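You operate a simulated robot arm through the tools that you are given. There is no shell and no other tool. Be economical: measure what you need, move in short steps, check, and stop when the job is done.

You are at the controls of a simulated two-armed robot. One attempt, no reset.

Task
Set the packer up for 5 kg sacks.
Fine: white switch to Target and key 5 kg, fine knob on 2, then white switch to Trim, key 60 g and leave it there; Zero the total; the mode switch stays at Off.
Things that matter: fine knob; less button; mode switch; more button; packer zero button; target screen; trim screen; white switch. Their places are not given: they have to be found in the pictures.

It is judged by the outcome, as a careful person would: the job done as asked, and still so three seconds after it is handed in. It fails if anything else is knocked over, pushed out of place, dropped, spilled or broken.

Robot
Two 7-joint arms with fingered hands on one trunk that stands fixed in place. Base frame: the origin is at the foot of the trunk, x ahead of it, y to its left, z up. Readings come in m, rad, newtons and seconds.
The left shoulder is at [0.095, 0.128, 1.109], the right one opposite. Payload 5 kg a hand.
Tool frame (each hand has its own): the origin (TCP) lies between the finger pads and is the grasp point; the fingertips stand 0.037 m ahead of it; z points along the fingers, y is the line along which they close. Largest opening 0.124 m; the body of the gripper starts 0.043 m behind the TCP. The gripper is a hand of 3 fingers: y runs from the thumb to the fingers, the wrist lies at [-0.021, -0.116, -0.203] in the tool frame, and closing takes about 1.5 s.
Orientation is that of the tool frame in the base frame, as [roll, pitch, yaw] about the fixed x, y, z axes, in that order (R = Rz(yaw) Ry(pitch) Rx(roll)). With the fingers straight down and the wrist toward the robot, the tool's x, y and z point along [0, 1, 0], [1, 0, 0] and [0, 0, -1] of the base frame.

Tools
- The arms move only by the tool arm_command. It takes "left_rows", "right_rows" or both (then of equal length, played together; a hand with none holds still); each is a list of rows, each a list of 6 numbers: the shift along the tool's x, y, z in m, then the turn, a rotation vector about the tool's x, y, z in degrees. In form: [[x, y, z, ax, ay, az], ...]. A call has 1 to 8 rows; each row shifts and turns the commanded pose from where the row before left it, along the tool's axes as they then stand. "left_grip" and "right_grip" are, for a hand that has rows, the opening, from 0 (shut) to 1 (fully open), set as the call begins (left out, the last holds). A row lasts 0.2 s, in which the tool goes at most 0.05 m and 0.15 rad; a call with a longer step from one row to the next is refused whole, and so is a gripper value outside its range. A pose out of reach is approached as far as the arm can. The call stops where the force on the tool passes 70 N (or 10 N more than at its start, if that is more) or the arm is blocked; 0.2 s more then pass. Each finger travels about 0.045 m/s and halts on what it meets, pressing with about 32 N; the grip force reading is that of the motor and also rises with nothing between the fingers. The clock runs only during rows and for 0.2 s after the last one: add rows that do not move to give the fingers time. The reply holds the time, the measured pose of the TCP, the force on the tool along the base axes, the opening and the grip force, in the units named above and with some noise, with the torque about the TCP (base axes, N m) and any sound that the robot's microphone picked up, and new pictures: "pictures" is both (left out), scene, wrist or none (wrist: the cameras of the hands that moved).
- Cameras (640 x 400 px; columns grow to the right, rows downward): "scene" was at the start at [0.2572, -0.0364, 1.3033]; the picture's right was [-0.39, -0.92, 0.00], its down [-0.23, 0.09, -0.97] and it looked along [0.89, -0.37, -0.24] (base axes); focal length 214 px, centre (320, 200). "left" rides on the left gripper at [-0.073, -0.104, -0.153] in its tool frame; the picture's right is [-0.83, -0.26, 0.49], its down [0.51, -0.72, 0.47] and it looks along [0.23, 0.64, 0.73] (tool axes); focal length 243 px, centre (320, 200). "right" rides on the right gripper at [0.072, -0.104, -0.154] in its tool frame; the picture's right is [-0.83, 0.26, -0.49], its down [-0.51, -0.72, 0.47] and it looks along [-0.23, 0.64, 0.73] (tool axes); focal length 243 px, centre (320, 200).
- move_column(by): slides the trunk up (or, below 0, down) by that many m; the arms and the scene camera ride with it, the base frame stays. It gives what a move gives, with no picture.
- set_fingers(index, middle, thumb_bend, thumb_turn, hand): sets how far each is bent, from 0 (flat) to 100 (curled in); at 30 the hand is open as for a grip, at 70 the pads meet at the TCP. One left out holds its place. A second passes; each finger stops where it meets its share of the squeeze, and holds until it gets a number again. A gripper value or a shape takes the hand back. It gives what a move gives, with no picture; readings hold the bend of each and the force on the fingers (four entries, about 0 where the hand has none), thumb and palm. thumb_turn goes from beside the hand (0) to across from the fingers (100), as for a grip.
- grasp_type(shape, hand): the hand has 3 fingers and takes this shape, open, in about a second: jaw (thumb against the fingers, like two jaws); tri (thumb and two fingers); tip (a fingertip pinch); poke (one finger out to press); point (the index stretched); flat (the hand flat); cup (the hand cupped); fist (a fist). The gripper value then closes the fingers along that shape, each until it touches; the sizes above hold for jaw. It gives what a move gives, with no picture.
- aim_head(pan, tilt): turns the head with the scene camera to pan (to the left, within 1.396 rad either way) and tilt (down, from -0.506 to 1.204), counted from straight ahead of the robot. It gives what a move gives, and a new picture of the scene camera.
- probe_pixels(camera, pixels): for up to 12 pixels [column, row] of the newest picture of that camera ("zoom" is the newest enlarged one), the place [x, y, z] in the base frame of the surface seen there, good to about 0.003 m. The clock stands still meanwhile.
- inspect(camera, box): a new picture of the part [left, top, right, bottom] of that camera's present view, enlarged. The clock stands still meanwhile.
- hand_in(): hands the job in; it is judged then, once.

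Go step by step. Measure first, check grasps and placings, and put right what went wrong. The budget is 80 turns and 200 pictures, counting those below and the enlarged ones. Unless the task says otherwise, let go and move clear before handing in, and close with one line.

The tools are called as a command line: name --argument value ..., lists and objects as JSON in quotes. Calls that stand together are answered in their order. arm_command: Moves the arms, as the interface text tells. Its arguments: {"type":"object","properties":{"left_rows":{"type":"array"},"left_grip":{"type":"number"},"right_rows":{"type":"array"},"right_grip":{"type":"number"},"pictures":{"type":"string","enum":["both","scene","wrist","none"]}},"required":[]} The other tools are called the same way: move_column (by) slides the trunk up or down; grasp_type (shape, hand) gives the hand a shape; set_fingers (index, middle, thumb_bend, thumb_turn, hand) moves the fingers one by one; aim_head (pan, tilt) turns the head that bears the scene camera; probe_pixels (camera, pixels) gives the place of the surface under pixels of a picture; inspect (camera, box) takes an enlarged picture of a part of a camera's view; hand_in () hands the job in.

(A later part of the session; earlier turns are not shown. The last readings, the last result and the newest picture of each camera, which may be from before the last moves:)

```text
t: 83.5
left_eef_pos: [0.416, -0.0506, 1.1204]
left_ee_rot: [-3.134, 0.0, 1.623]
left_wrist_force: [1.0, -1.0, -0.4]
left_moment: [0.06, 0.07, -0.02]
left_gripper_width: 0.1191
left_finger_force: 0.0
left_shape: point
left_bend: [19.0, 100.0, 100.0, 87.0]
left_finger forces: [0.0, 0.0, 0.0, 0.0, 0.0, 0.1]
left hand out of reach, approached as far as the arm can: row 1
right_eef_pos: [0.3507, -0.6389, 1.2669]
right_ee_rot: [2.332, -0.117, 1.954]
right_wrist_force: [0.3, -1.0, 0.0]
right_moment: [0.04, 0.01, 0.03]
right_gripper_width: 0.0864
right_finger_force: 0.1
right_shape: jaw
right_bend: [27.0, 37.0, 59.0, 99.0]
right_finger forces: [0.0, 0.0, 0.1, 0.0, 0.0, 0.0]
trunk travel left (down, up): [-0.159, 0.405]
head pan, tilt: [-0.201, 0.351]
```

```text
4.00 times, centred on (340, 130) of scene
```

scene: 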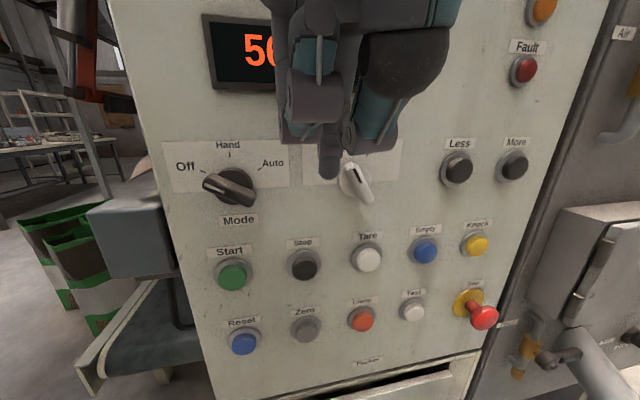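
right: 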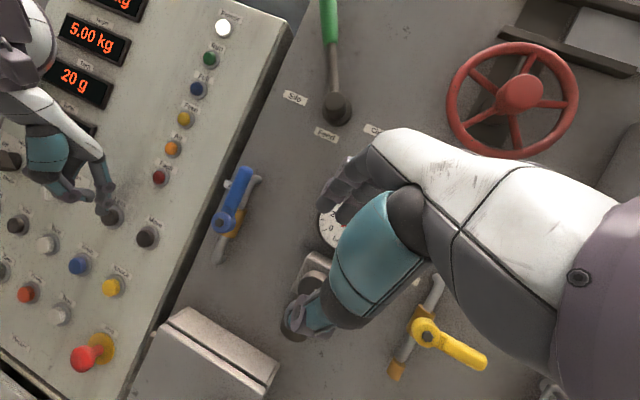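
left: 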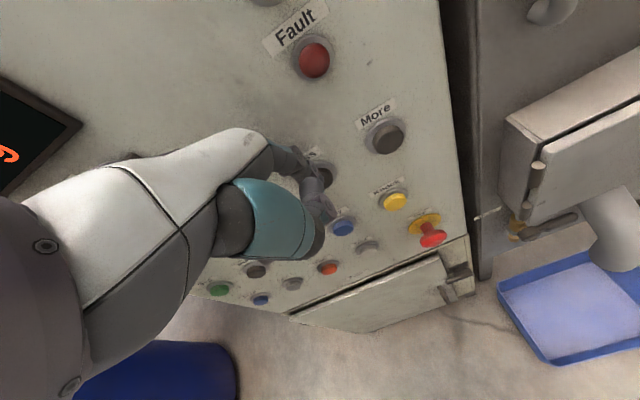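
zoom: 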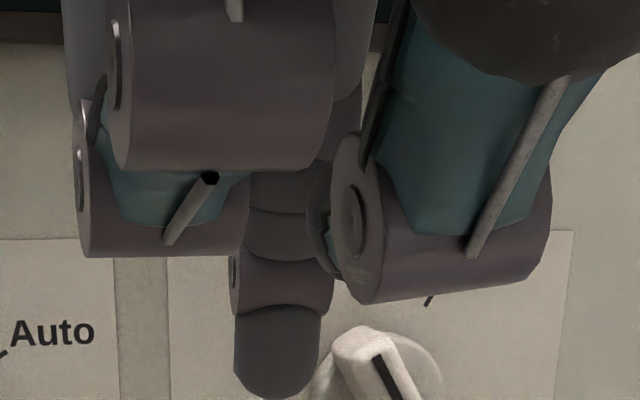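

Tip is properly left of the lever top. Forward, then push right.

arm_command --left_rows '[[0, 0.018, 0, 0, 0, 0], [0, 0.015, 0, 0, 0, 0], [-0.02, 0, 0, 0, 0, 0], [-0.015, 0, 0, 0, 0, 0], [-0.012, 0, 0, 0, 0, 0], [-0.012, 0, 0, 0, 0, 0], [-0.012, 0, 0, 0, 0, 0]]' --pictures "scene"

arm_command --left_rows '[[0, -0.01, -0.02, 0, 0, 0], [0, -0.02, -0.02, 0, 0, 0], [-0.045, 0, 0, 0, 0, 0], [-0.045, 0, 0, 0, 0, 0], [-0.03, 0, 0, 0, 0, 0]]' --pictures "scene"

inspect --camera "scene" --box '[280, 120, 440, 220]'

```text
t: 85.1
left_eef_pos: [0.449, -0.1139, 1.1214]
left_ee_rot: [-3.136, 0.002, 1.626]
left_wrist_force: [-9.0, 32.5, 16.9]
left_moment: [0.76, -1.18, 2.6]
left_gripper_width: 0.1189
left_finger_force: 0.1
left_shape: point
left_bend: [18.0, 100.0, 100.0, 87.0]
left_finger forces: [40.2, 0.1, 0.0, 0.1, 0.0, 0.1]
right_eef_pos: [0.3472, -0.6323, 1.272]
right_ee_rot: [2.331, -0.11, 1.953]
right_wrist_force: [0.1, 0.5, -0.5]
right_moment: [0.01, 0.0, 0.01]
right_gripper_width: 0.0866
right_finger_force: 0.0
right_shape: jaw
right_bend: [27.0, 37.0, 59.0, 99.0]
right_finger forces: [0.0, 0.0, 0.1, 0.1, 0.0, 0.0]
trunk travel left (down, up): [-0.159, 0.405]
head pan, tilt: [-0.201, 0.351]
```

scene: 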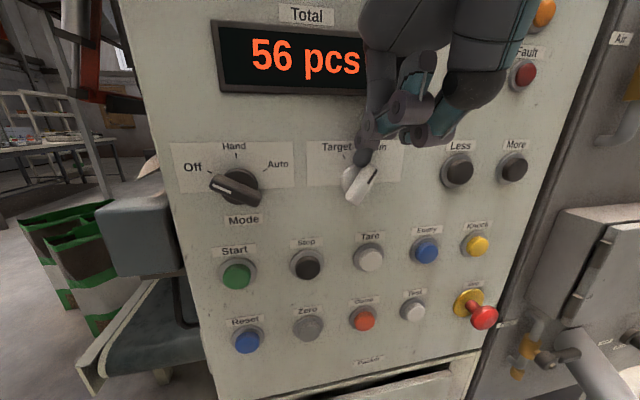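

```text
t: 86.3
left_eef_pos: [0.4368, -0.2417, 1.1523]
left_ee_rot: [-3.133, 0.003, 1.624]
left_wrist_force: [-0.7, -1.1, 0.6]
left_moment: [0.05, -0.02, 0.03]
left_gripper_width: 0.0
left_finger_force: 0.1
left_shape: point
left_bend: [19.0, 100.0, 100.0, 87.0]
left_finger forces: [0.1, 0.1, 0.0, 0.0, 0.0, 0.1]
left hand out of reach, approached as far as the arm can: row 2
right_eef_pos: [0.3483, -0.6391, 1.268]
right_ee_rot: [2.332, -0.116, 1.955]
right_wrist_force: [0.2, -0.2, 0.3]
right_moment: [0.02, 0.01, 0.05]
right_gripper_width: 0.0868
right_finger_force: 0.0
right_shape: jaw
right_bend: [27.0, 37.0, 59.0, 99.0]
right_finger forces: [0.1, 0.0, 0.0, 0.1, 0.0, 0.0]
trunk travel left (down, up): [-0.159, 0.405]
head pan, tilt: [-0.201, 0.351]
```

scene: 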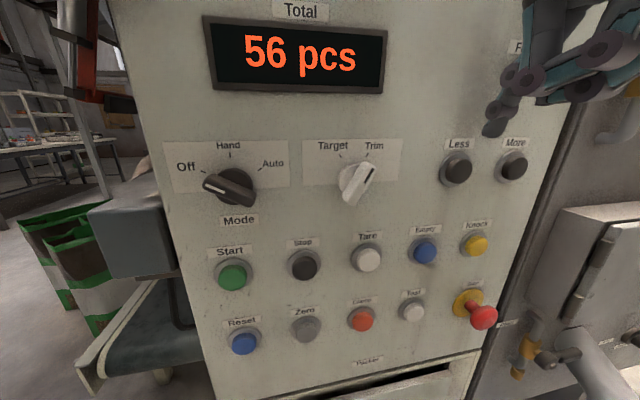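

```text
4.00 times, centred on (360, 170) of scene
```

zoom: 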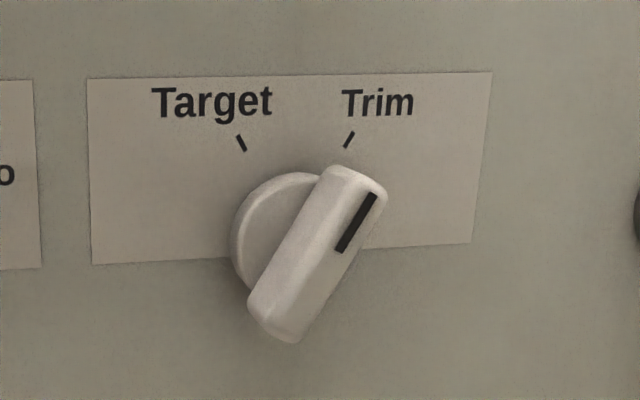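

Switch is at Trim. Move to More (y −0.316) and do one press, then read.

arm_command --left_rows '[[-0.031, -0.008, 0, 0, 0, 0], [-0.031, 0, 0.017, 0, 0, 0], [0, 0, 0.017, 0, 0, 0], [0, 0, 0, 0, 0, 0]]' --pictures "both"

inspect --camera "scene" --box '[430, 100, 590, 200]'

```text
t: 87.5
left_eef_pos: [0.4188, -0.2665, 1.1432]
left_ee_rot: [3.116, 0.044, 1.647]
left_wrist_force: [-0.8, 0.6, 0.5]
left_moment: [-0.02, -0.04, 0.01]
left_gripper_width: 0.0001
left_finger_force: 0.1
left_shape: point
left_bend: [19.0, 100.0, 100.0, 87.0]
left_finger forces: [0.1, 0.0, 0.1, 0.0, 0.1, 0.0]
left hand out of reach, approached as far as the arm can: row 1
right_eef_pos: [0.3252, -0.6068, 1.2884]
right_ee_rot: [2.322, -0.085, 1.955]
right_wrist_force: [0.4, 1.0, 0.9]
right_moment: [-0.02, 0.04, -0.02]
right_gripper_width: 0.0866
right_finger_force: 0.1
right_shape: jaw
right_bend: [27.0, 37.0, 59.0, 99.0]
right_finger forces: [0.0, 0.0, 0.1, 0.0, 0.0, 0.0]
trunk travel left (down, up): [-0.159, 0.405]
head pan, tilt: [-0.201, 0.351]
stopped in row 4 (left hand): the arm was blocked; the commanded pose is now the measured one
```

scene: 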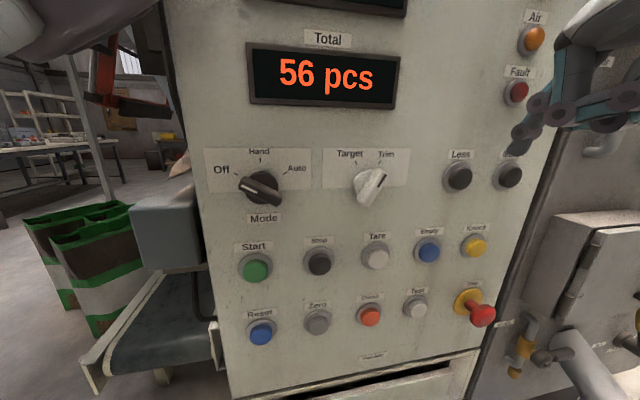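
left: 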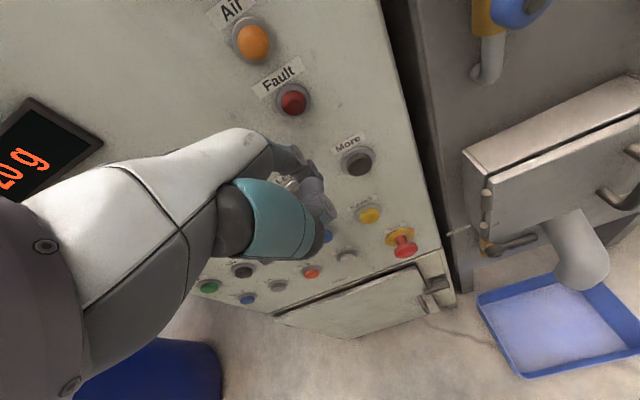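

```text
4.00 times, centred on (510, 150) of scene
```

zoom: 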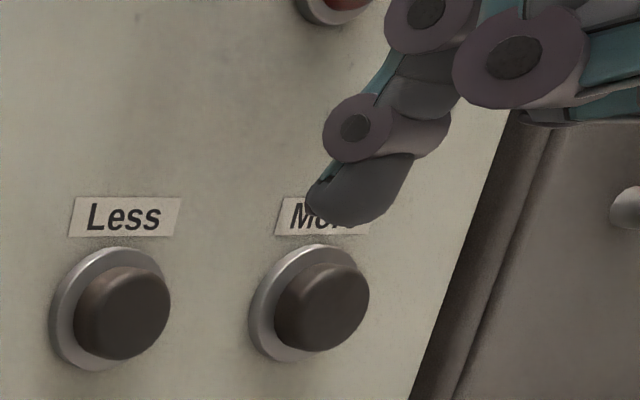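

The left arm is pressing against the body at this reach, so More is for the right hand. Move the left hand back left, out of the way.

arm_command --left_rows '[[0.045, 0, 0, 0, 0, 0], [0.045, 0, 0, 0, 0, 0], [0.045, 0, 0, 0, 0, 0], [0.045, 0, 0, 0, 0, 0], [0.045, 0, 0, 0, 0, 0], [0.045, 0, 0, 0, 0, 0], [0.045, 0, 0, 0, 0, 0], [0.045, 0, 0, 0, 0, 0]]' --pictures "none"

grasp_type --hand "right" --shape "point"

aim_head --pan -0.3 --tilt 0.05

```text
t: 89.3
left_eef_pos: [0.4111, 0.0656, 1.1198]
left_ee_rot: [3.138, 0.014, 1.638]
left_wrist_force: [-0.4, 0.1, -0.1]
left_moment: [-0.04, 0.01, 0.02]
left_gripper_width: 0.0002
left_finger_force: 0.0
left_shape: point
left_bend: [19.0, 100.0, 100.0, 87.0]
left_finger forces: [0.0, 0.0, 0.0, 0.0, 0.0, 0.0]
right_eef_pos: [0.3477, -0.6345, 1.2701]
right_ee_rot: [2.333, -0.111, 1.952]
right_wrist_force: [0.4, 0.5, 0.4]
right_moment: [-0.05, 0.04, -0.03]
right_gripper_width: 0.0865
right_finger_force: 0.1
right_shape: jaw
right_bend: [27.0, 37.0, 59.0, 99.0]
right_finger forces: [0.0, 0.0, 0.0, 0.0, 0.0, 0.1]
trunk travel left (down, up): [-0.159, 0.405]
head pan, tilt: [-0.201, 0.351]
```

```text
t: 90.2
left_eef_pos: [0.4125, 0.0631, 1.1187]
left_ee_rot: [3.139, 0.014, 1.639]
left_wrist_force: [-0.3, 0.3, 0.5]
left_moment: [-0.01, 0.0, 0.03]
left_gripper_width: 0.0
left_finger_force: 0.1
left_shape: point
left_bend: [19.0, 100.0, 100.0, 87.0]
left_finger forces: [0.0, 0.0, 0.1, 0.0, 0.0, 0.0]
right_eef_pos: [0.3486, -0.6364, 1.2689]
right_ee_rot: [2.332, -0.115, 1.957]
right_wrist_force: [0.5, -0.1, 0.1]
right_moment: [0.0, 0.0, -0.01]
right_gripper_width: 0.1191
right_finger_force: 0.0
right_shape: point
right_bend: [19.0, 100.0, 99.0, 87.0]
right_finger forces: [0.0, 0.0, 0.0, 0.0, 0.0, 0.0]
trunk travel left (down, up): [-0.159, 0.405]
head pan, tilt: [-0.201, 0.351]
```

```text
t: 91.0
left_eef_pos: [0.4122, 0.0625, 1.1205]
left_ee_rot: [3.139, 0.011, 1.639]
left_wrist_force: [0.3, 0.0, -0.5]
left_moment: [0.03, 0.01, 0.0]
left_gripper_width: 0.0003
left_finger_force: 0.0
left_shape: point
left_bend: [19.0, 100.0, 100.0, 87.0]
left_finger forces: [0.0, 0.0, 0.0, 0.0, 0.0, 0.0]
right_eef_pos: [0.3496, -0.6375, 1.2686]
right_ee_rot: [2.332, -0.116, 1.954]
right_wrist_force: [0.2, 0.9, 0.0]
right_moment: [-0.01, -0.02, 0.03]
right_gripper_width: 0.1191
right_finger_force: 0.1
right_shape: point
right_bend: [19.0, 100.0, 99.0, 87.0]
right_finger forces: [0.1, 0.1, 0.1, 0.1, 0.0, 0.1]
trunk travel left (down, up): [-0.159, 0.405]
head pan, tilt: [-0.3, 0.051]
```

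scene: 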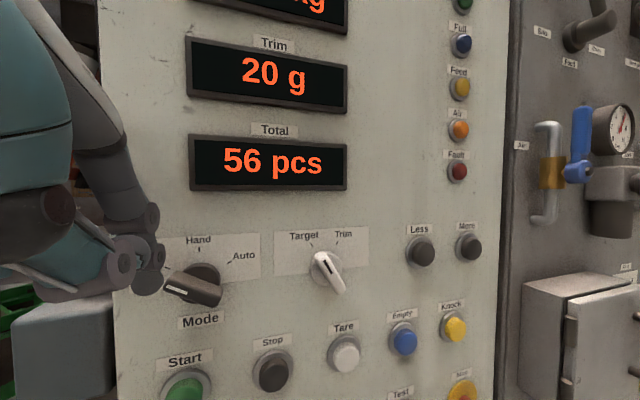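

The white switch may have been brushed; zoom on both switches.

inspect --camera "scene" --box '[130, 210, 386, 370]'

```text
2.50 times, centred on (258, 290) of scene
```

zoom: 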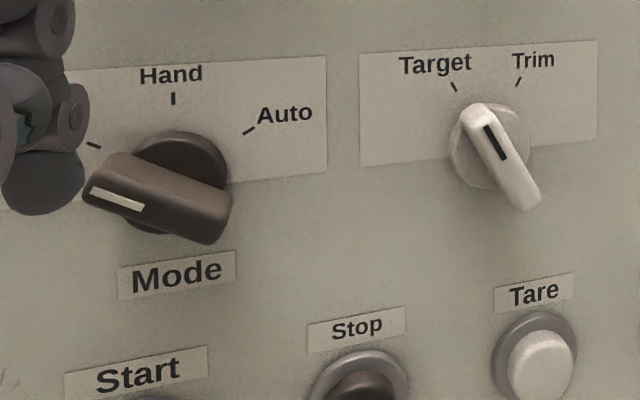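

The hand's leftward pass knocked the white switch back to Target (mode still Off). I'll lift the left hand clear, go back and push it to Trim again, exiting high this time.

arm_command --left_rows '[[0, 0, -0.045, 0, 0, 0], [-0.037, 0, 0, 0, 0, 0], [-0.037, 0, 0, 0, 0, 0], [-0.037, 0, 0, 0, 0, 0], [0, 0, 0.04, 0, 0, 0], [0, 0, 0, 0, 0, 0]]' --pictures "scene"

inspect --camera "scene" --box '[210, 200, 402, 320]'

```text
t: 92.4
left_eef_pos: [0.4255, -0.0485, 1.1161]
left_ee_rot: [3.139, 0.013, 1.639]
left_wrist_force: [-1.1, -0.4, 0.0]
left_moment: [0.04, -0.01, -0.02]
left_gripper_width: 0.0
left_finger_force: 0.0
left_shape: point
left_bend: [19.0, 100.0, 100.0, 87.0]
left_finger forces: [0.0, 0.1, 0.1, 0.1, 0.0, 0.1]
left hand out of reach, approached as far as the arm can: row 1
right_eef_pos: [0.3483, -0.6379, 1.2681]
right_ee_rot: [2.331, -0.114, 1.953]
right_wrist_force: [-0.6, 0.0, 0.4]
right_moment: [0.03, -0.03, -0.02]
right_gripper_width: 0.1191
right_finger_force: 0.1
right_shape: point
right_bend: [19.0, 100.0, 99.0, 87.0]
right_finger forces: [0.0, 0.0, 0.1, 0.1, 0.0, 0.0]
trunk travel left (down, up): [-0.159, 0.405]
head pan, tilt: [-0.3, 0.051]
```

scene: 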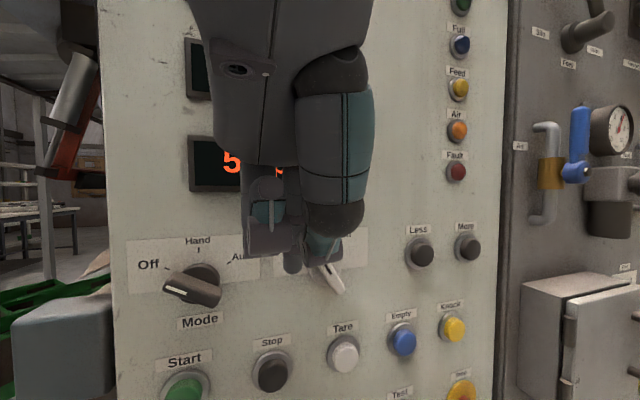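

```text
3.33 times, centred on (306, 260) of scene
```

zoom: 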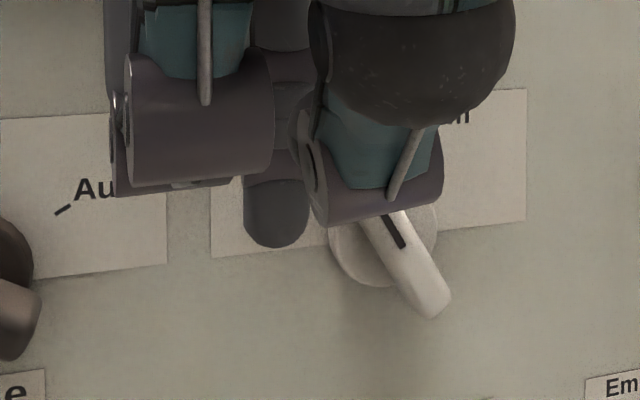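

Same pre-push pose as before (x 0.4255). Push: forward 0.022 then right 0.067, then lift off high.

arm_command --left_rows '[[0, 0.022, -0.004, 0, 0, 0], [-0.02, 0, 0, 0, 0, 0], [-0.015, 0, 0, 0, 0, 0], [-0.012, 0, 0, 0, 0, 0], [-0.012, 0, 0, 0, 0, 0], [-0.01, 0, 0, 0, 0, 0], [0, -0.01, -0.03, 0, 0, 0], [0, -0.01, -0.03, 0, 0, 0]]' --pictures "scene"

inspect --camera "scene" --box '[210, 200, 402, 320]'

```text
t: 94.2
left_eef_pos: [0.4402, -0.1134, 1.1633]
left_ee_rot: [3.141, 0.019, 1.636]
left_wrist_force: [-1.0, 0.6, -0.7]
left_moment: [-0.01, -0.03, 0.02]
left_gripper_width: 0.119
left_finger_force: 0.1
left_shape: point
left_bend: [19.0, 100.0, 100.0, 87.0]
left_finger forces: [0.1, 0.1, 0.1, 0.0, 0.0, 0.1]
left hand out of reach, approached as far as the arm can: row 8
right_eef_pos: [0.3485, -0.6354, 1.2693]
right_ee_rot: [2.333, -0.114, 1.955]
right_wrist_force: [0.5, -0.1, -0.1]
right_moment: [-0.03, 0.01, 0.0]
right_gripper_width: 0.1191
right_finger_force: 0.1
right_shape: point
right_bend: [19.0, 100.0, 99.0, 87.0]
right_finger forces: [0.1, 0.0, 0.0, 0.1, 0.0, 0.1]
trunk travel left (down, up): [-0.159, 0.405]
head pan, tilt: [-0.3, 0.051]
```

scene: 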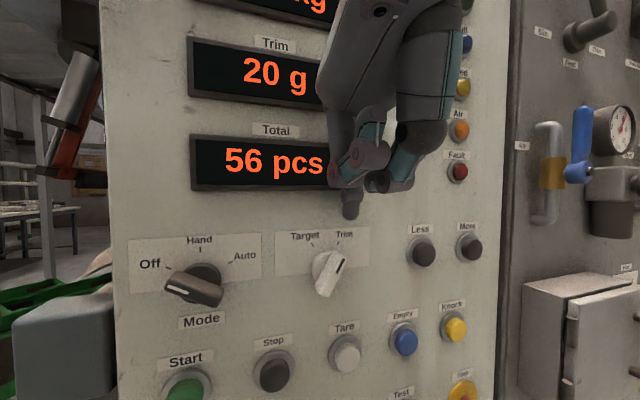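

```text
3.33 times, centred on (306, 260) of scene
```

zoom: 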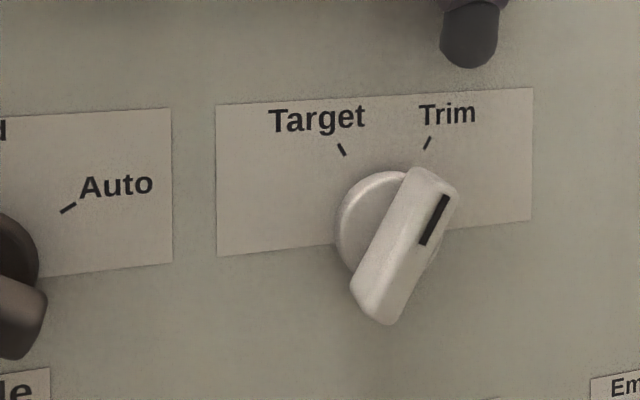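

Trim confirmed; the finger is above the levers. Move left hand leftwards at this height and pull back, and start moving the right hand toward More.

arm_command --left_rows '[[0, -0.02, 0, 0, 0, 0], [0.045, 0, 0, 0, 0, 0], [0.045, 0, 0, 0, 0, 0], [0.045, 0, 0, 0, 0, 0], [0.045, 0, 0, 0, 0, 0], [0.045, 0, 0, 0, 0, 0], [0.045, 0, 0, 0, 0, 0]]' --pictures "none"

arm_command --right_rows '[[0, 0, 0, -0.6, -5.3, 5.1], [0, 0, 0, -0.6, -5.3, 5.1], [0, 0, 0, -0.6, -5.3, 5.1], [0, 0, 0, 8, 0, 0], [0, 0, 0, 8, 0, 0], [0, 0, 0, 8, 0, 0], [0, 0, 0, 8, 0, 0], [0, 0, 0, 8, 0, 0]]' --pictures "none"

arm_command --right_rows '[[0, 0, 0, 6, 0, -6], [0.045, 0, 0, 0, 0, 0], [0.045, 0, 0, 0, 0, 0], [0.045, 0, 0, 0, 0, 0], [0.045, 0, 0, 0, 0, 0], [0.045, 0, 0, 0, 0, 0], [0.045, 0, 0, 0, 0, 0]]' --pictures "scene"

```text
t: 95.8
left_eef_pos: [0.4089, 0.1557, 1.1504]
left_ee_rot: [3.137, 0.02, 1.636]
left_wrist_force: [-0.4, -0.6, -0.7]
left_moment: [-0.03, -0.01, 0.01]
left_gripper_width: 0.1187
left_finger_force: 0.0
left_shape: point
left_bend: [19.0, 100.0, 100.0, 87.0]
left_finger forces: [0.1, 0.1, 0.1, 0.0, 0.0, 0.0]
left hand out of reach, approached as far as the arm can: row 1
right_eef_pos: [0.3481, -0.6355, 1.2711]
right_ee_rot: [2.331, -0.111, 1.956]
right_wrist_force: [0.5, 0.6, 0.4]
right_moment: [-0.05, 0.01, -0.06]
right_gripper_width: 0.119
right_finger_force: 0.0
right_shape: point
right_bend: [19.0, 100.0, 99.0, 87.0]
right_finger forces: [0.0, 0.0, 0.0, 0.1, 0.0, 0.0]
trunk travel left (down, up): [-0.159, 0.405]
head pan, tilt: [-0.3, 0.051]
```

```text
t: 97.8
left_eef_pos: [0.4112, 0.1543, 1.1507]
left_ee_rot: [3.14, 0.019, 1.637]
left_wrist_force: [0.1, 0.3, -0.3]
left_moment: [0.03, 0.03, -0.01]
left_gripper_width: 0.1189
left_finger_force: 0.0
left_shape: point
left_bend: [19.0, 100.0, 100.0, 87.0]
left_finger forces: [0.0, 0.1, 0.0, 0.0, 0.2, 0.1]
right_eef_pos: [0.1833, -0.6432, 1.3184]
right_ee_rot: [2.357, -0.12, 1.626]
right_wrist_force: [1.1, 0.4, 0.7]
right_moment: [-0.02, 0.04, -0.02]
right_gripper_width: 0.1191
right_finger_force: 0.0
right_shape: point
right_bend: [19.0, 100.0, 100.0, 87.0]
right_finger forces: [0.1, 0.1, 0.1, 0.1, 0.0, 0.1]
right hand out of reach, approached as far as the arm can: row 7, 8
trunk travel left (down, up): [-0.159, 0.405]
head pan, tilt: [-0.3, 0.051]
stopped in row 8 (right hand): the arm was blocked; the commanded pose is now the measured one
```

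```text
t: 99.4
left_eef_pos: [0.41, 0.1552, 1.1494]
left_ee_rot: [3.139, 0.02, 1.635]
left_wrist_force: [0.4, 0.8, 0.3]
left_moment: [-0.1, 0.0, 0.0]
left_gripper_width: 0.1191
left_finger_force: 0.0
left_shape: point
left_bend: [19.0, 100.0, 100.0, 87.0]
left_finger forces: [0.0, 0.0, 0.0, 0.1, 0.0, 0.0]
right_eef_pos: [0.1876, -0.3732, 1.2995]
right_ee_rot: [2.457, -0.048, 1.702]
right_wrist_force: [-3.3, 0.9, 0.7]
right_moment: [0.01, -0.27, -0.07]
right_gripper_width: 0.1189
right_finger_force: 0.1
right_shape: point
right_bend: [19.0, 100.0, 100.0, 87.0]
right_finger forces: [0.0, 0.0, 0.1, 0.0, 0.0, 0.0]
right hand out of reach, approached as far as the arm can: row 1, 2, 3, 4, 5, 6
trunk travel left (down, up): [-0.159, 0.405]
head pan, tilt: [-0.3, 0.051]
```

scene: 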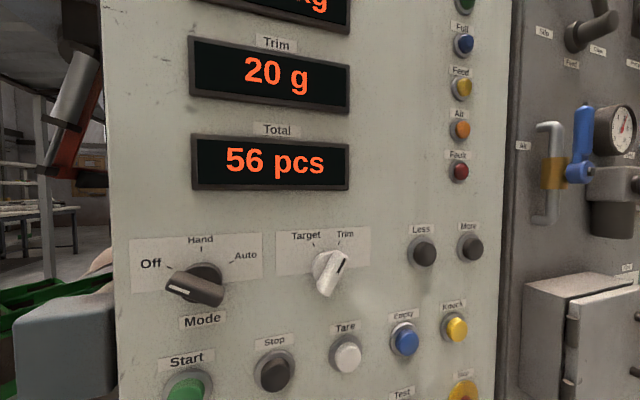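

The view is now fully clear (Trim 20 g, switch Trim, mode Off), but the right hand retreated to x 0.19. I'll bring it forward toward More step by step.

arm_command --right_rows '[[-0.0055, 0.0177, 0.0348, 0, 0, 0], [-0.0055, 0.0177, 0.0348, 0, 0, 0], [-0.0055, 0.0177, 0.0348, 0, 0, 0], [-0.0055, 0.0177, 0.0348, 0, 0, 0], [-0.0055, 0.0177, 0.0348, 0, 0, 0]]' --pictures "scene"

```text
t: 100.6
left_eef_pos: [0.4101, 0.1535, 1.1512]
left_ee_rot: [3.14, 0.017, 1.635]
left_wrist_force: [0.2, 0.8, -1.0]
left_moment: [-0.01, 0.04, 0.02]
left_gripper_width: 0.1191
left_finger_force: 0.0
left_shape: point
left_bend: [19.0, 100.0, 100.0, 87.0]
left_finger forces: [0.1, 0.1, 0.0, 0.0, 0.1, 0.0]
right_eef_pos: [0.3671, -0.3773, 1.2206]
right_ee_rot: [2.453, -0.048, 1.701]
right_wrist_force: [0.7, -0.3, 0.1]
right_moment: [0.01, 0.01, -0.02]
right_gripper_width: 0.1194
right_finger_force: 0.2
right_shape: point
right_bend: [19.0, 100.0, 100.0, 87.0]
right_finger forces: [0.0, 0.1, 0.0, 0.0, 0.1, 0.1]
trunk travel left (down, up): [-0.159, 0.405]
head pan, tilt: [-0.3, 0.051]
```

scene: 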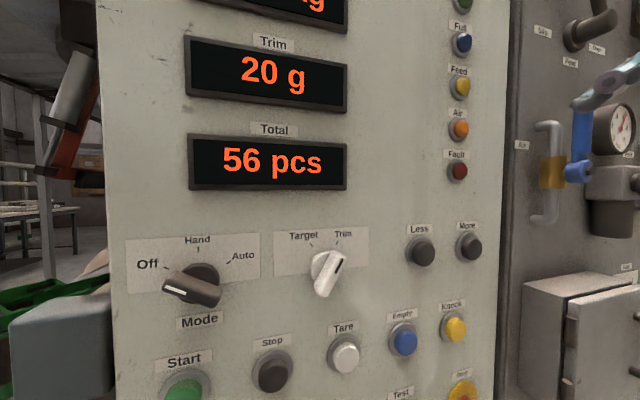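

arm_command --right_rows '[[0.0063, -0.0175, 0.0312, 0, 0, 0], [0.0063, -0.0175, 0.0312, 0, 0, 0], [0.0063, -0.0175, 0.0312, 0, 0, 0], [0.0063, -0.0175, 0.0312, 0, 0, 0]]' --pictures "scene"

inspect --camera "scene" --box '[400, 180, 592, 300]'

```text
t: 101.6
left_eef_pos: [0.4109, 0.1536, 1.1511]
left_ee_rot: [3.139, 0.017, 1.635]
left_wrist_force: [0.2, -0.2, -0.1]
left_moment: [0.0, 0.0, 0.01]
left_gripper_width: 0.1189
left_finger_force: 0.1
left_shape: point
left_bend: [19.0, 100.0, 100.0, 87.0]
left_finger forces: [0.0, 0.0, 0.0, 0.1, 0.0, 0.0]
right_eef_pos: [0.3983, -0.394, 1.1422]
right_ee_rot: [2.454, -0.05, 1.705]
right_wrist_force: [0.3, -0.4, 0.4]
right_moment: [0.06, -0.04, -0.01]
right_gripper_width: 0.119
right_finger_force: 0.0
right_shape: point
right_bend: [19.0, 100.0, 100.0, 87.0]
right_finger forces: [0.0, 0.1, 0.0, 0.0, 0.1, 0.0]
right hand out of reach, approached as far as the arm can: row 2, 3, 4
trunk travel left (down, up): [-0.159, 0.405]
head pan, tilt: [-0.3, 0.051]
```

scene: 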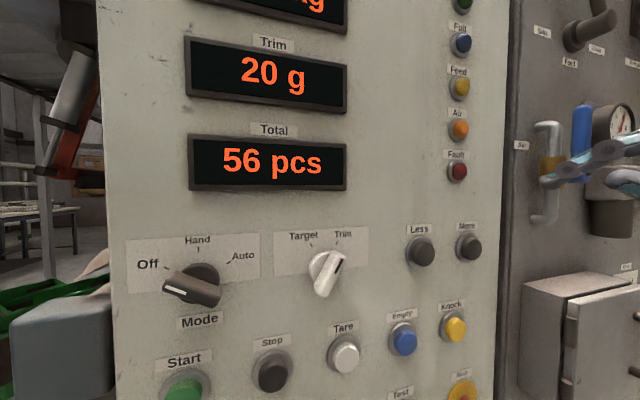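

```text
3.33 times, centred on (496, 240) of scene
```

zoom: 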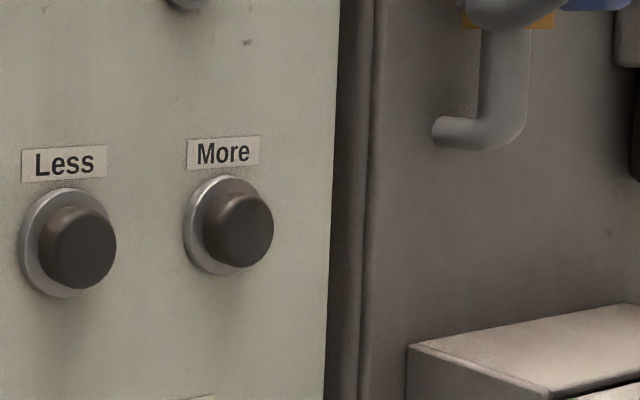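

Going lower is out of reach at this trunk height, so I'll lower the trunk instead; check the gray box under the left hand and right tip position first.

probe_pixels --camera "scene" --pixels '[[60, 310], [100, 300], [30, 330], [565, 172], [548, 180], [555, 176], [105, 350], [470, 246]]'

inspect --camera "scene" --box '[512, 120, 640, 200]'

```text
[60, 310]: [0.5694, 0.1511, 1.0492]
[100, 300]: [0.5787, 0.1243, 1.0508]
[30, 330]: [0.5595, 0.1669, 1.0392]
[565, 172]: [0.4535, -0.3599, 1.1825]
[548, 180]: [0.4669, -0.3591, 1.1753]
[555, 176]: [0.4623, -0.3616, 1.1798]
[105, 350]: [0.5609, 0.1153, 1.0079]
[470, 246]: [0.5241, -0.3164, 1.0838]
```

```text
5.00 times, centred on (576, 160) of scene
```

zoom: 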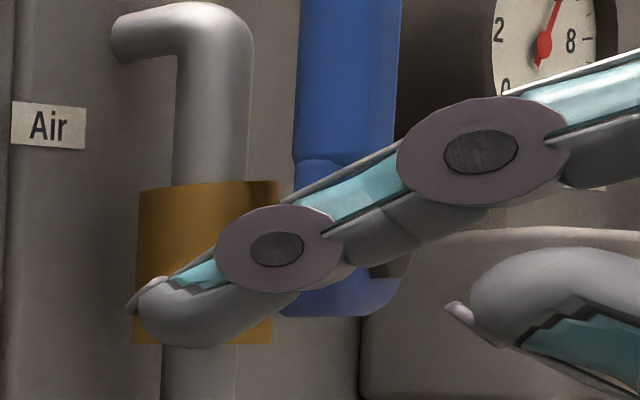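

Lower the trunk 0.085 so the right index tip comes to More's height.

move_column --by -0.085

aim_head --pan -0.3 --tilt -0.1

probe_pixels --camera "scene" --pixels '[[470, 270], [555, 250], [550, 255], [560, 245], [420, 270]]'

```text
t: 102.8
left_eef_pos: [0.4455, 0.1534, 1.0401]
left_ee_rot: [-3.081, 0.018, 1.63]
left_wrist_force: [-0.2, -0.1, -0.8]
left_moment: [0.02, -0.04, -0.01]
left_gripper_width: 0.1192
left_finger_force: 0.1
left_shape: point
left_bend: [19.0, 100.0, 100.0, 87.0]
left_finger forces: [0.0, 0.0, 0.0, 0.1, 0.0, 0.1]
right_eef_pos: [0.3953, -0.3925, 1.0566]
right_ee_rot: [2.452, -0.049, 1.704]
right_wrist_force: [-0.1, 0.0, -0.6]
right_moment: [-0.02, -0.01, -0.01]
right_gripper_width: 0.119
right_finger_force: 0.2
right_shape: point
right_bend: [19.0, 100.0, 100.0, 87.0]
right_finger forces: [0.0, 0.0, 0.0, 0.0, 0.0, 0.0]
trunk travel left (down, up): [-0.074, 0.49]
head pan, tilt: [-0.3, 0.051]
```

```text
t: 103.5
left_eef_pos: [0.4473, 0.1542, 1.0405]
left_ee_rot: [-3.078, 0.019, 1.634]
left_wrist_force: [-0.2, 0.2, 0.0]
left_moment: [-0.01, -0.02, 0.01]
left_gripper_width: 0.119
left_finger_force: 0.0
left_shape: point
left_bend: [19.0, 100.0, 100.0, 87.0]
left_finger forces: [0.0, 0.0, 0.0, 0.1, 0.0, 0.0]
right_eef_pos: [0.3968, -0.3925, 1.0576]
right_ee_rot: [2.453, -0.049, 1.702]
right_wrist_force: [-0.2, -1.3, -0.7]
right_moment: [0.01, -0.06, 0.0]
right_gripper_width: 0.1193
right_finger_force: 0.0
right_shape: point
right_bend: [19.0, 100.0, 100.0, 87.0]
right_finger forces: [0.1, 0.0, 0.0, 0.1, 0.0, 0.0]
trunk travel left (down, up): [-0.074, 0.49]
head pan, tilt: [-0.3, -0.099]
```

scene: 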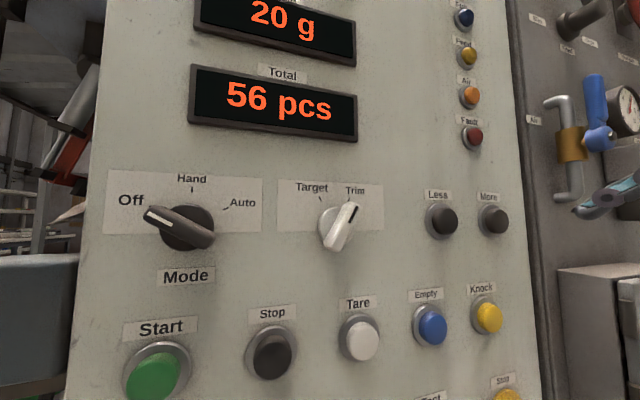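

```text
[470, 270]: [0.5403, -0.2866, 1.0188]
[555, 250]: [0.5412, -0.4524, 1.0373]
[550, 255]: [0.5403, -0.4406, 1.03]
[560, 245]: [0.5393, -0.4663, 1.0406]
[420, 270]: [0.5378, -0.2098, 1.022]
```

Tip now at (577,212), about More's height. Correct for the unreached command offset and approach More.

arm_command --right_rows '[[-0.0065, 0.0378, -0.0106, 0, 0, 0], [-0.0065, 0.0378, -0.0106, 0, 0, 0], [0, 0, 0, 0, 0, 0]]' --pictures "scene"

inspect --camera "scene" --box '[420, 150, 580, 250]'

```text
t: 104.3
left_eef_pos: [0.4474, 0.1532, 1.0395]
left_ee_rot: [-3.078, 0.019, 1.632]
left_wrist_force: [1.1, -0.4, 0.2]
left_moment: [-0.03, 0.01, 0.03]
left_gripper_width: 0.119
left_finger_force: 0.1
left_shape: point
left_bend: [19.0, 100.0, 100.0, 87.0]
left_finger forces: [0.1, 0.0, 0.0, 0.0, 0.0, 0.0]
right_eef_pos: [0.4438, -0.4038, 1.1208]
right_ee_rot: [2.453, -0.047, 1.7]
right_wrist_force: [-0.1, 0.4, 0.0]
right_moment: [0.0, -0.03, -0.01]
right_gripper_width: 0.119
right_finger_force: 0.1
right_shape: point
right_bend: [19.0, 100.0, 100.0, 87.0]
right_finger forces: [0.1, 0.1, 0.0, 0.1, 0.1, 0.0]
trunk travel left (down, up): [-0.074, 0.49]
head pan, tilt: [-0.3, -0.099]
```

scene: 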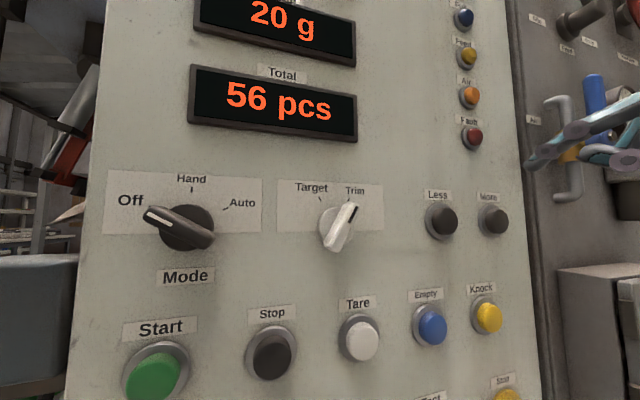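

```text
4.00 times, centred on (500, 200) of scene
```

zoom: 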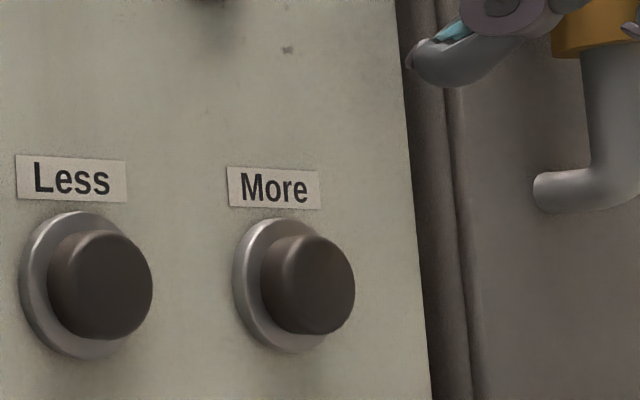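

The command was reset to the measured pose; re-correct with the left/down move.

arm_command --right_rows '[[0.025, -0.021, 0.0243, 0, 0, 0], [0.025, -0.021, 0.0243, 0, 0, 0], [0, 0, 0, 0, 0, 0]]' --pictures "scene"

inspect --camera "scene" --box '[420, 150, 580, 250]'

```text
t: 105.1
left_eef_pos: [0.4462, 0.1534, 1.0398]
left_ee_rot: [-3.08, 0.019, 1.633]
left_wrist_force: [0.0, 0.4, 0.0]
left_moment: [0.0, 0.0, -0.01]
left_gripper_width: 0.1189
left_finger_force: 0.1
left_shape: point
left_bend: [19.0, 100.0, 100.0, 87.0]
left_finger forces: [0.0, 0.1, 0.0, 0.0, 0.1, 0.1]
right_eef_pos: [0.4381, -0.3597, 1.0731]
right_ee_rot: [2.456, -0.048, 1.702]
right_wrist_force: [-0.1, -0.6, -0.5]
right_moment: [0.01, -0.04, -0.02]
right_gripper_width: 0.1191
right_finger_force: 0.1
right_shape: point
right_bend: [19.0, 100.0, 100.0, 87.0]
right_finger forces: [0.0, 0.0, 0.0, 0.0, 0.0, 0.1]
right hand out of reach, approached as far as the arm can: row 2
trunk travel left (down, up): [-0.074, 0.49]
head pan, tilt: [-0.3, -0.099]
```

scene: 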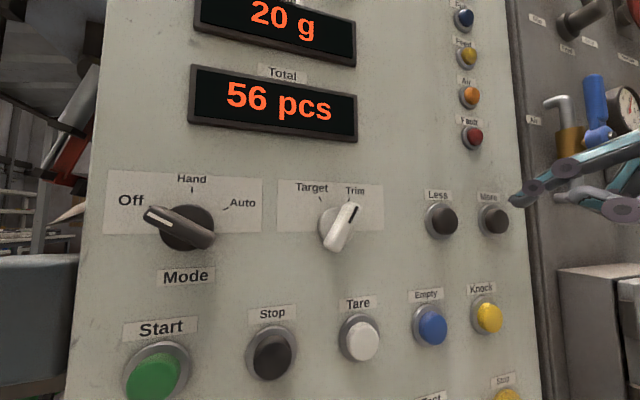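

```text
4.00 times, centred on (500, 200) of scene
```

zoom: 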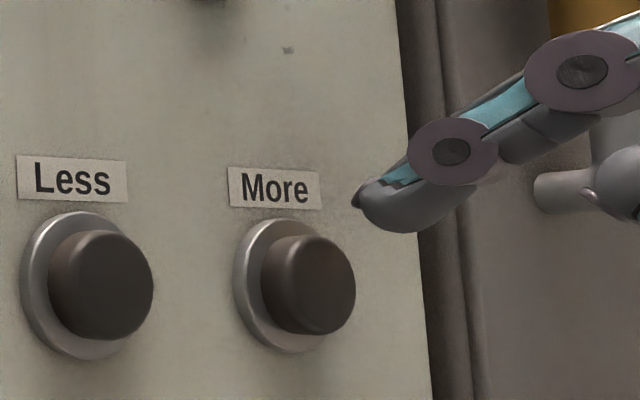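

Lower the trunk a bit more (0.018), then probe the tip.

move_column --by -0.018

arm_command --right_rows '[[0.009, 0, 0, 0, 0, 0], [0, 0, 0, 0, 0, 0]]' --pictures "scene"

inspect --camera "scene" --box '[420, 150, 580, 250]'

```text
t: 105.8
left_eef_pos: [0.4478, 0.153, 1.0207]
left_ee_rot: [-3.08, 0.025, 1.629]
left_wrist_force: [0.3, 0.0, -0.2]
left_moment: [0.0, -0.06, -0.02]
left_gripper_width: 0.1192
left_finger_force: 0.0
left_shape: point
left_bend: [19.0, 100.0, 100.0, 87.0]
left_finger forces: [0.0, 0.0, 0.1, 0.1, 0.0, 0.0]
right_eef_pos: [0.4373, -0.3625, 1.0568]
right_ee_rot: [2.454, -0.048, 1.702]
right_wrist_force: [0.1, -1.2, 0.3]
right_moment: [0.01, 0.0, 0.0]
right_gripper_width: 0.1191
right_finger_force: 0.1
right_shape: point
right_bend: [19.0, 100.0, 100.0, 87.0]
right_finger forces: [0.0, 0.0, 0.0, 0.0, 0.0, 0.1]
trunk travel left (down, up): [-0.056, 0.508]
head pan, tilt: [-0.3, -0.099]
```

```text
t: 106.3
left_eef_pos: [0.4476, 0.1533, 1.0205]
left_ee_rot: [-3.078, 0.026, 1.628]
left_wrist_force: [0.4, -0.5, 0.5]
left_moment: [-0.01, 0.01, -0.01]
left_gripper_width: 0.1189
left_finger_force: 0.1
left_shape: point
left_bend: [19.0, 100.0, 100.0, 87.0]
left_finger forces: [0.0, 0.0, 0.0, 0.0, 0.0, 0.0]
right_eef_pos: [0.4379, -0.3558, 1.0595]
right_ee_rot: [2.456, -0.05, 1.706]
right_wrist_force: [0.5, -0.1, 0.2]
right_moment: [0.02, -0.01, 0.0]
right_gripper_width: 0.1191
right_finger_force: 0.1
right_shape: point
right_bend: [19.0, 100.0, 100.0, 87.0]
right_finger forces: [0.0, 0.1, 0.0, 0.0, 0.0, 0.0]
right hand out of reach, approached as far as the arm can: row 1
trunk travel left (down, up): [-0.056, 0.508]
head pan, tilt: [-0.3, -0.099]
```

scene: 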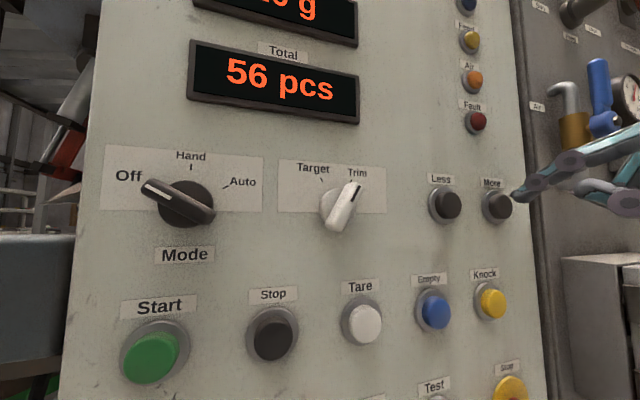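

```text
4.00 times, centred on (500, 200) of scene
```

zoom: 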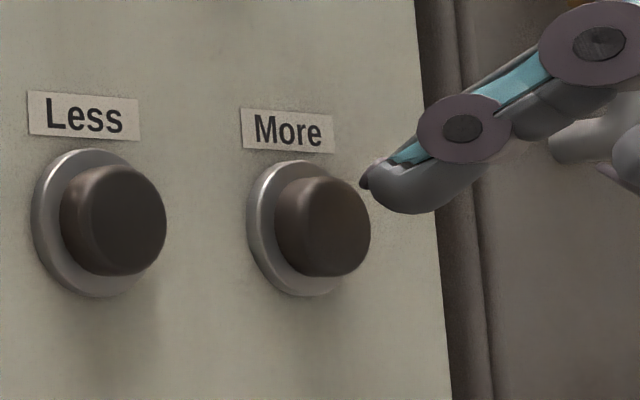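

probe_pixels --camera "zoom" --pixels '[[370, 182], [380, 190], [395, 200], [400, 170], [325, 225], [420, 205]]'

```text
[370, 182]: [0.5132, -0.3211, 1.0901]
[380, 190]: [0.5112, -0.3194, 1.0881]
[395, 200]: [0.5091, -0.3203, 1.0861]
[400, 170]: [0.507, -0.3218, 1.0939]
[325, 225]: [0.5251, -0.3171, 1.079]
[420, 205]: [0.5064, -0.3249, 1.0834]
```

Tip is at [0.514,-0.322,1.088], ~11 mm before the More button and nearly centred. Press forward ~20 mm and back.

arm_command --right_rows '[[0.0017, 0.0079, 0.0065, 0, 0, 0], [0.0017, 0.0079, 0.0065, 0, 0, 0], [0, 0, 0, 0, 0, 0], [0.0026, -0.0154, -0.0124, 0, 0, 0], [0, 0, 0, 0, 0, 0]]' --pictures "scene"

aim_head --pan -0.3 --tilt -0.25

```text
t: 107.5
left_eef_pos: [0.4483, 0.1535, 1.0201]
left_ee_rot: [-3.079, 0.025, 1.629]
left_wrist_force: [0.3, -1.3, -0.3]
left_moment: [0.02, -0.01, -0.01]
left_gripper_width: 0.1191
left_finger_force: 0.0
left_shape: point
left_bend: [19.0, 100.0, 100.0, 87.0]
left_finger forces: [0.0, 0.0, 0.0, 0.0, 0.0, 0.0]
right_eef_pos: [0.4386, -0.3503, 1.0624]
right_ee_rot: [2.454, -0.048, 1.707]
right_wrist_force: [-0.7, 0.3, -0.1]
right_moment: [-0.03, 0.01, 0.02]
right_gripper_width: 0.119
right_finger_force: 0.1
right_shape: point
right_bend: [19.0, 100.0, 100.0, 87.0]
right_finger forces: [0.0, 0.1, 0.0, 0.0, 0.1, 0.0]
right hand out of reach, approached as far as the arm can: row 4
trunk travel left (down, up): [-0.056, 0.508]
head pan, tilt: [-0.3, -0.099]
heard: click
```

scene: 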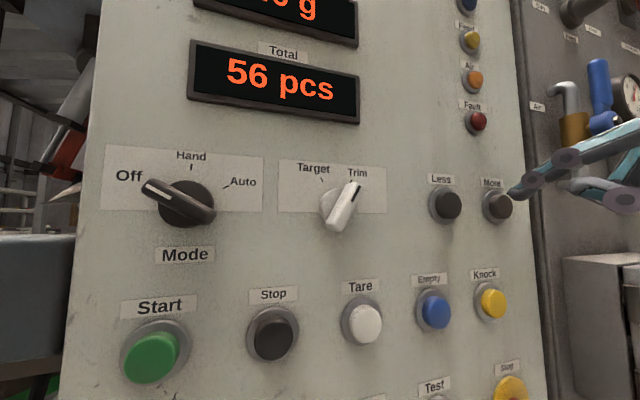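

```text
t: 108.2
left_eef_pos: [0.4468, 0.1546, 1.0206]
left_ee_rot: [-3.079, 0.026, 1.63]
left_wrist_force: [-0.4, -0.1, 0.7]
left_moment: [-0.01, 0.0, 0.02]
left_gripper_width: 0.1191
left_finger_force: 0.0
left_shape: point
left_bend: [19.0, 100.0, 100.0, 87.0]
left_finger forces: [0.1, 0.0, 0.1, 0.0, 0.0, 0.1]
right_eef_pos: [0.4389, -0.3512, 1.0626]
right_ee_rot: [2.456, -0.048, 1.703]
right_wrist_force: [0.4, 0.2, -0.1]
right_moment: [-0.01, 0.0, -0.02]
right_gripper_width: 0.1192
right_finger_force: 0.0
right_shape: point
right_bend: [19.0, 100.0, 100.0, 87.0]
right_finger forces: [0.0, 0.0, 0.1, 0.0, 0.1, 0.0]
trunk travel left (down, up): [-0.056, 0.508]
head pan, tilt: [-0.3, -0.25]
```

scene: 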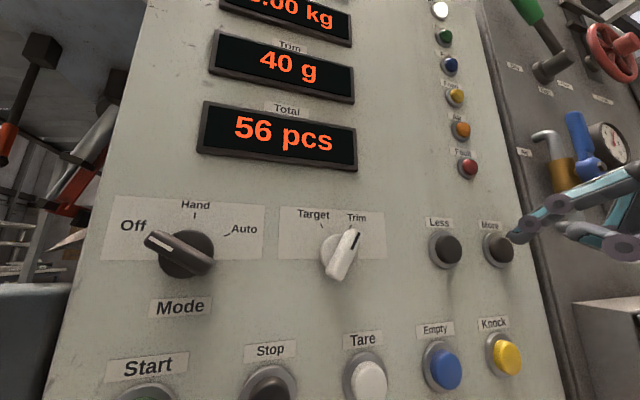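

Click heard; Trim reads 40 g. One more identical press for 60 g.

arm_command --right_rows '[[-0.001, 0.0073, 0.0065, 0, 0, 0], [-0.001, 0.0073, 0.0065, 0, 0, 0], [0, 0, 0, 0, 0, 0], [0.0026, -0.0154, -0.0124, 0, 0, 0], [0, 0, 0, 0, 0, 0]]' --pictures "scene"

```text
t: 109.5
left_eef_pos: [0.4479, 0.1541, 1.0198]
left_ee_rot: [-3.08, 0.027, 1.629]
left_wrist_force: [-0.5, 0.3, -0.1]
left_moment: [0.01, 0.0, -0.02]
left_gripper_width: 0.119
left_finger_force: 0.1
left_shape: point
left_bend: [19.0, 100.0, 100.0, 87.0]
left_finger forces: [0.1, 0.0, 0.0, 0.1, 0.1, 0.1]
right_eef_pos: [0.4378, -0.3519, 1.0617]
right_ee_rot: [2.456, -0.049, 1.703]
right_wrist_force: [0.6, -0.5, 0.3]
right_moment: [-0.02, 0.01, -0.01]
right_gripper_width: 0.1189
right_finger_force: 0.1
right_shape: point
right_bend: [19.0, 100.0, 100.0, 87.0]
right_finger forces: [0.0, 0.0, 0.0, 0.0, 0.0, 0.0]
trunk travel left (down, up): [-0.056, 0.508]
head pan, tilt: [-0.3, -0.25]
heard: click
```

scene: 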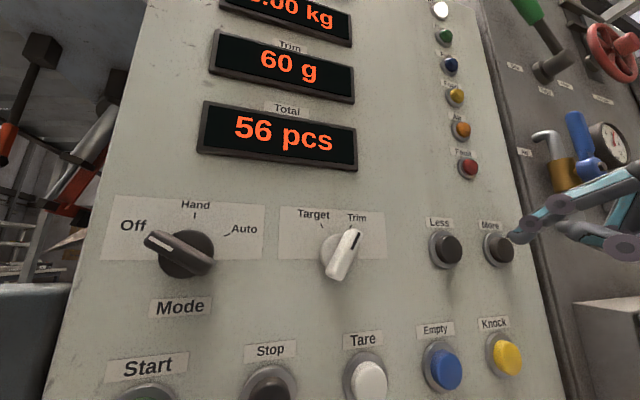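

Trim is 60 g. Now Zero: back the right hand off, pull the left hand back and lower the trunk 0.05.

arm_command --right_rows '[[-0.0167, 0.003, -0.031, 0, 0, 0], [-0.0167, 0.003, -0.031, 0, 0, 0]]' --left_rows '[[0, -0.02, 0, -3, 0, 0], [0, -0.015, 0, 0, 0, 0]]' --pictures "none"

move_column --by -0.05

aim_head --pan 0.0 --tilt 0.25

```text
t: 110.0
left_eef_pos: [0.4211, 0.1528, 1.0052]
left_ee_rot: [-3.131, 0.03, 1.626]
left_wrist_force: [-0.4, 0.4, 0.3]
left_moment: [0.01, 0.02, -0.01]
left_gripper_width: 0.1189
left_finger_force: 0.0
left_shape: point
left_bend: [19.0, 100.0, 100.0, 87.0]
left_finger forces: [0.0, 0.0, 0.0, 0.1, 0.0, 0.1]
left hand out of reach, approached as far as the arm can: row 1, 2
right_eef_pos: [0.4073, -0.3922, 1.1125]
right_ee_rot: [2.456, -0.05, 1.706]
right_wrist_force: [-0.6, 0.0, 0.4]
right_moment: [0.0, 0.02, 0.03]
right_gripper_width: 0.1191
right_finger_force: 0.0
right_shape: point
right_bend: [19.0, 100.0, 100.0, 87.0]
right_finger forces: [0.0, 0.0, 0.0, 0.0, 0.0, 0.0]
trunk travel left (down, up): [-0.056, 0.508]
head pan, tilt: [-0.3, -0.25]
```

```text
t: 111.0
left_eef_pos: [0.4207, 0.154, 0.9565]
left_ee_rot: [-3.13, 0.025, 1.628]
left_wrist_force: [-0.2, 0.0, 0.0]
left_moment: [0.03, -0.01, 0.02]
left_gripper_width: 0.1189
left_finger_force: 0.0
left_shape: point
left_bend: [19.0, 100.0, 100.0, 87.0]
left_finger forces: [0.1, 0.0, 0.0, 0.1, 0.1, 0.0]
right_eef_pos: [0.4082, -0.3892, 1.0614]
right_ee_rot: [2.453, -0.049, 1.703]
right_wrist_force: [-0.3, 0.2, 0.2]
right_moment: [0.02, -0.02, -0.02]
right_gripper_width: 0.119
right_finger_force: 0.0
right_shape: point
right_bend: [19.0, 100.0, 100.0, 87.0]
right_finger forces: [0.1, 0.0, 0.0, 0.1, 0.0, 0.0]
trunk travel left (down, up): [-0.006, 0.558]
head pan, tilt: [-0.3, -0.25]
```

```text
t: 111.9
left_eef_pos: [0.4205, 0.1535, 0.9567]
left_ee_rot: [-3.132, 0.027, 1.63]
left_wrist_force: [-0.3, -0.1, 0.5]
left_moment: [0.0, 0.01, -0.03]
left_gripper_width: 0.1189
left_finger_force: 0.0
left_shape: point
left_bend: [19.0, 100.0, 100.0, 87.0]
left_finger forces: [0.0, 0.0, 0.0, 0.1, 0.1, 0.0]
right_eef_pos: [0.4083, -0.3916, 1.0633]
right_ee_rot: [2.454, -0.049, 1.703]
right_wrist_force: [-0.3, 0.1, -0.4]
right_moment: [-0.04, 0.0, -0.01]
right_gripper_width: 0.1189
right_finger_force: 0.0
right_shape: point
right_bend: [19.0, 100.0, 100.0, 87.0]
right_finger forces: [0.1, 0.0, 0.0, 0.1, 0.1, 0.0]
trunk travel left (down, up): [-0.006, 0.558]
head pan, tilt: [0.0, 0.25]
```

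scene: 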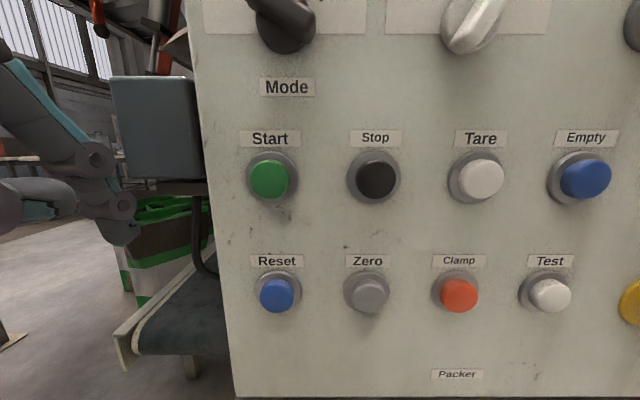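

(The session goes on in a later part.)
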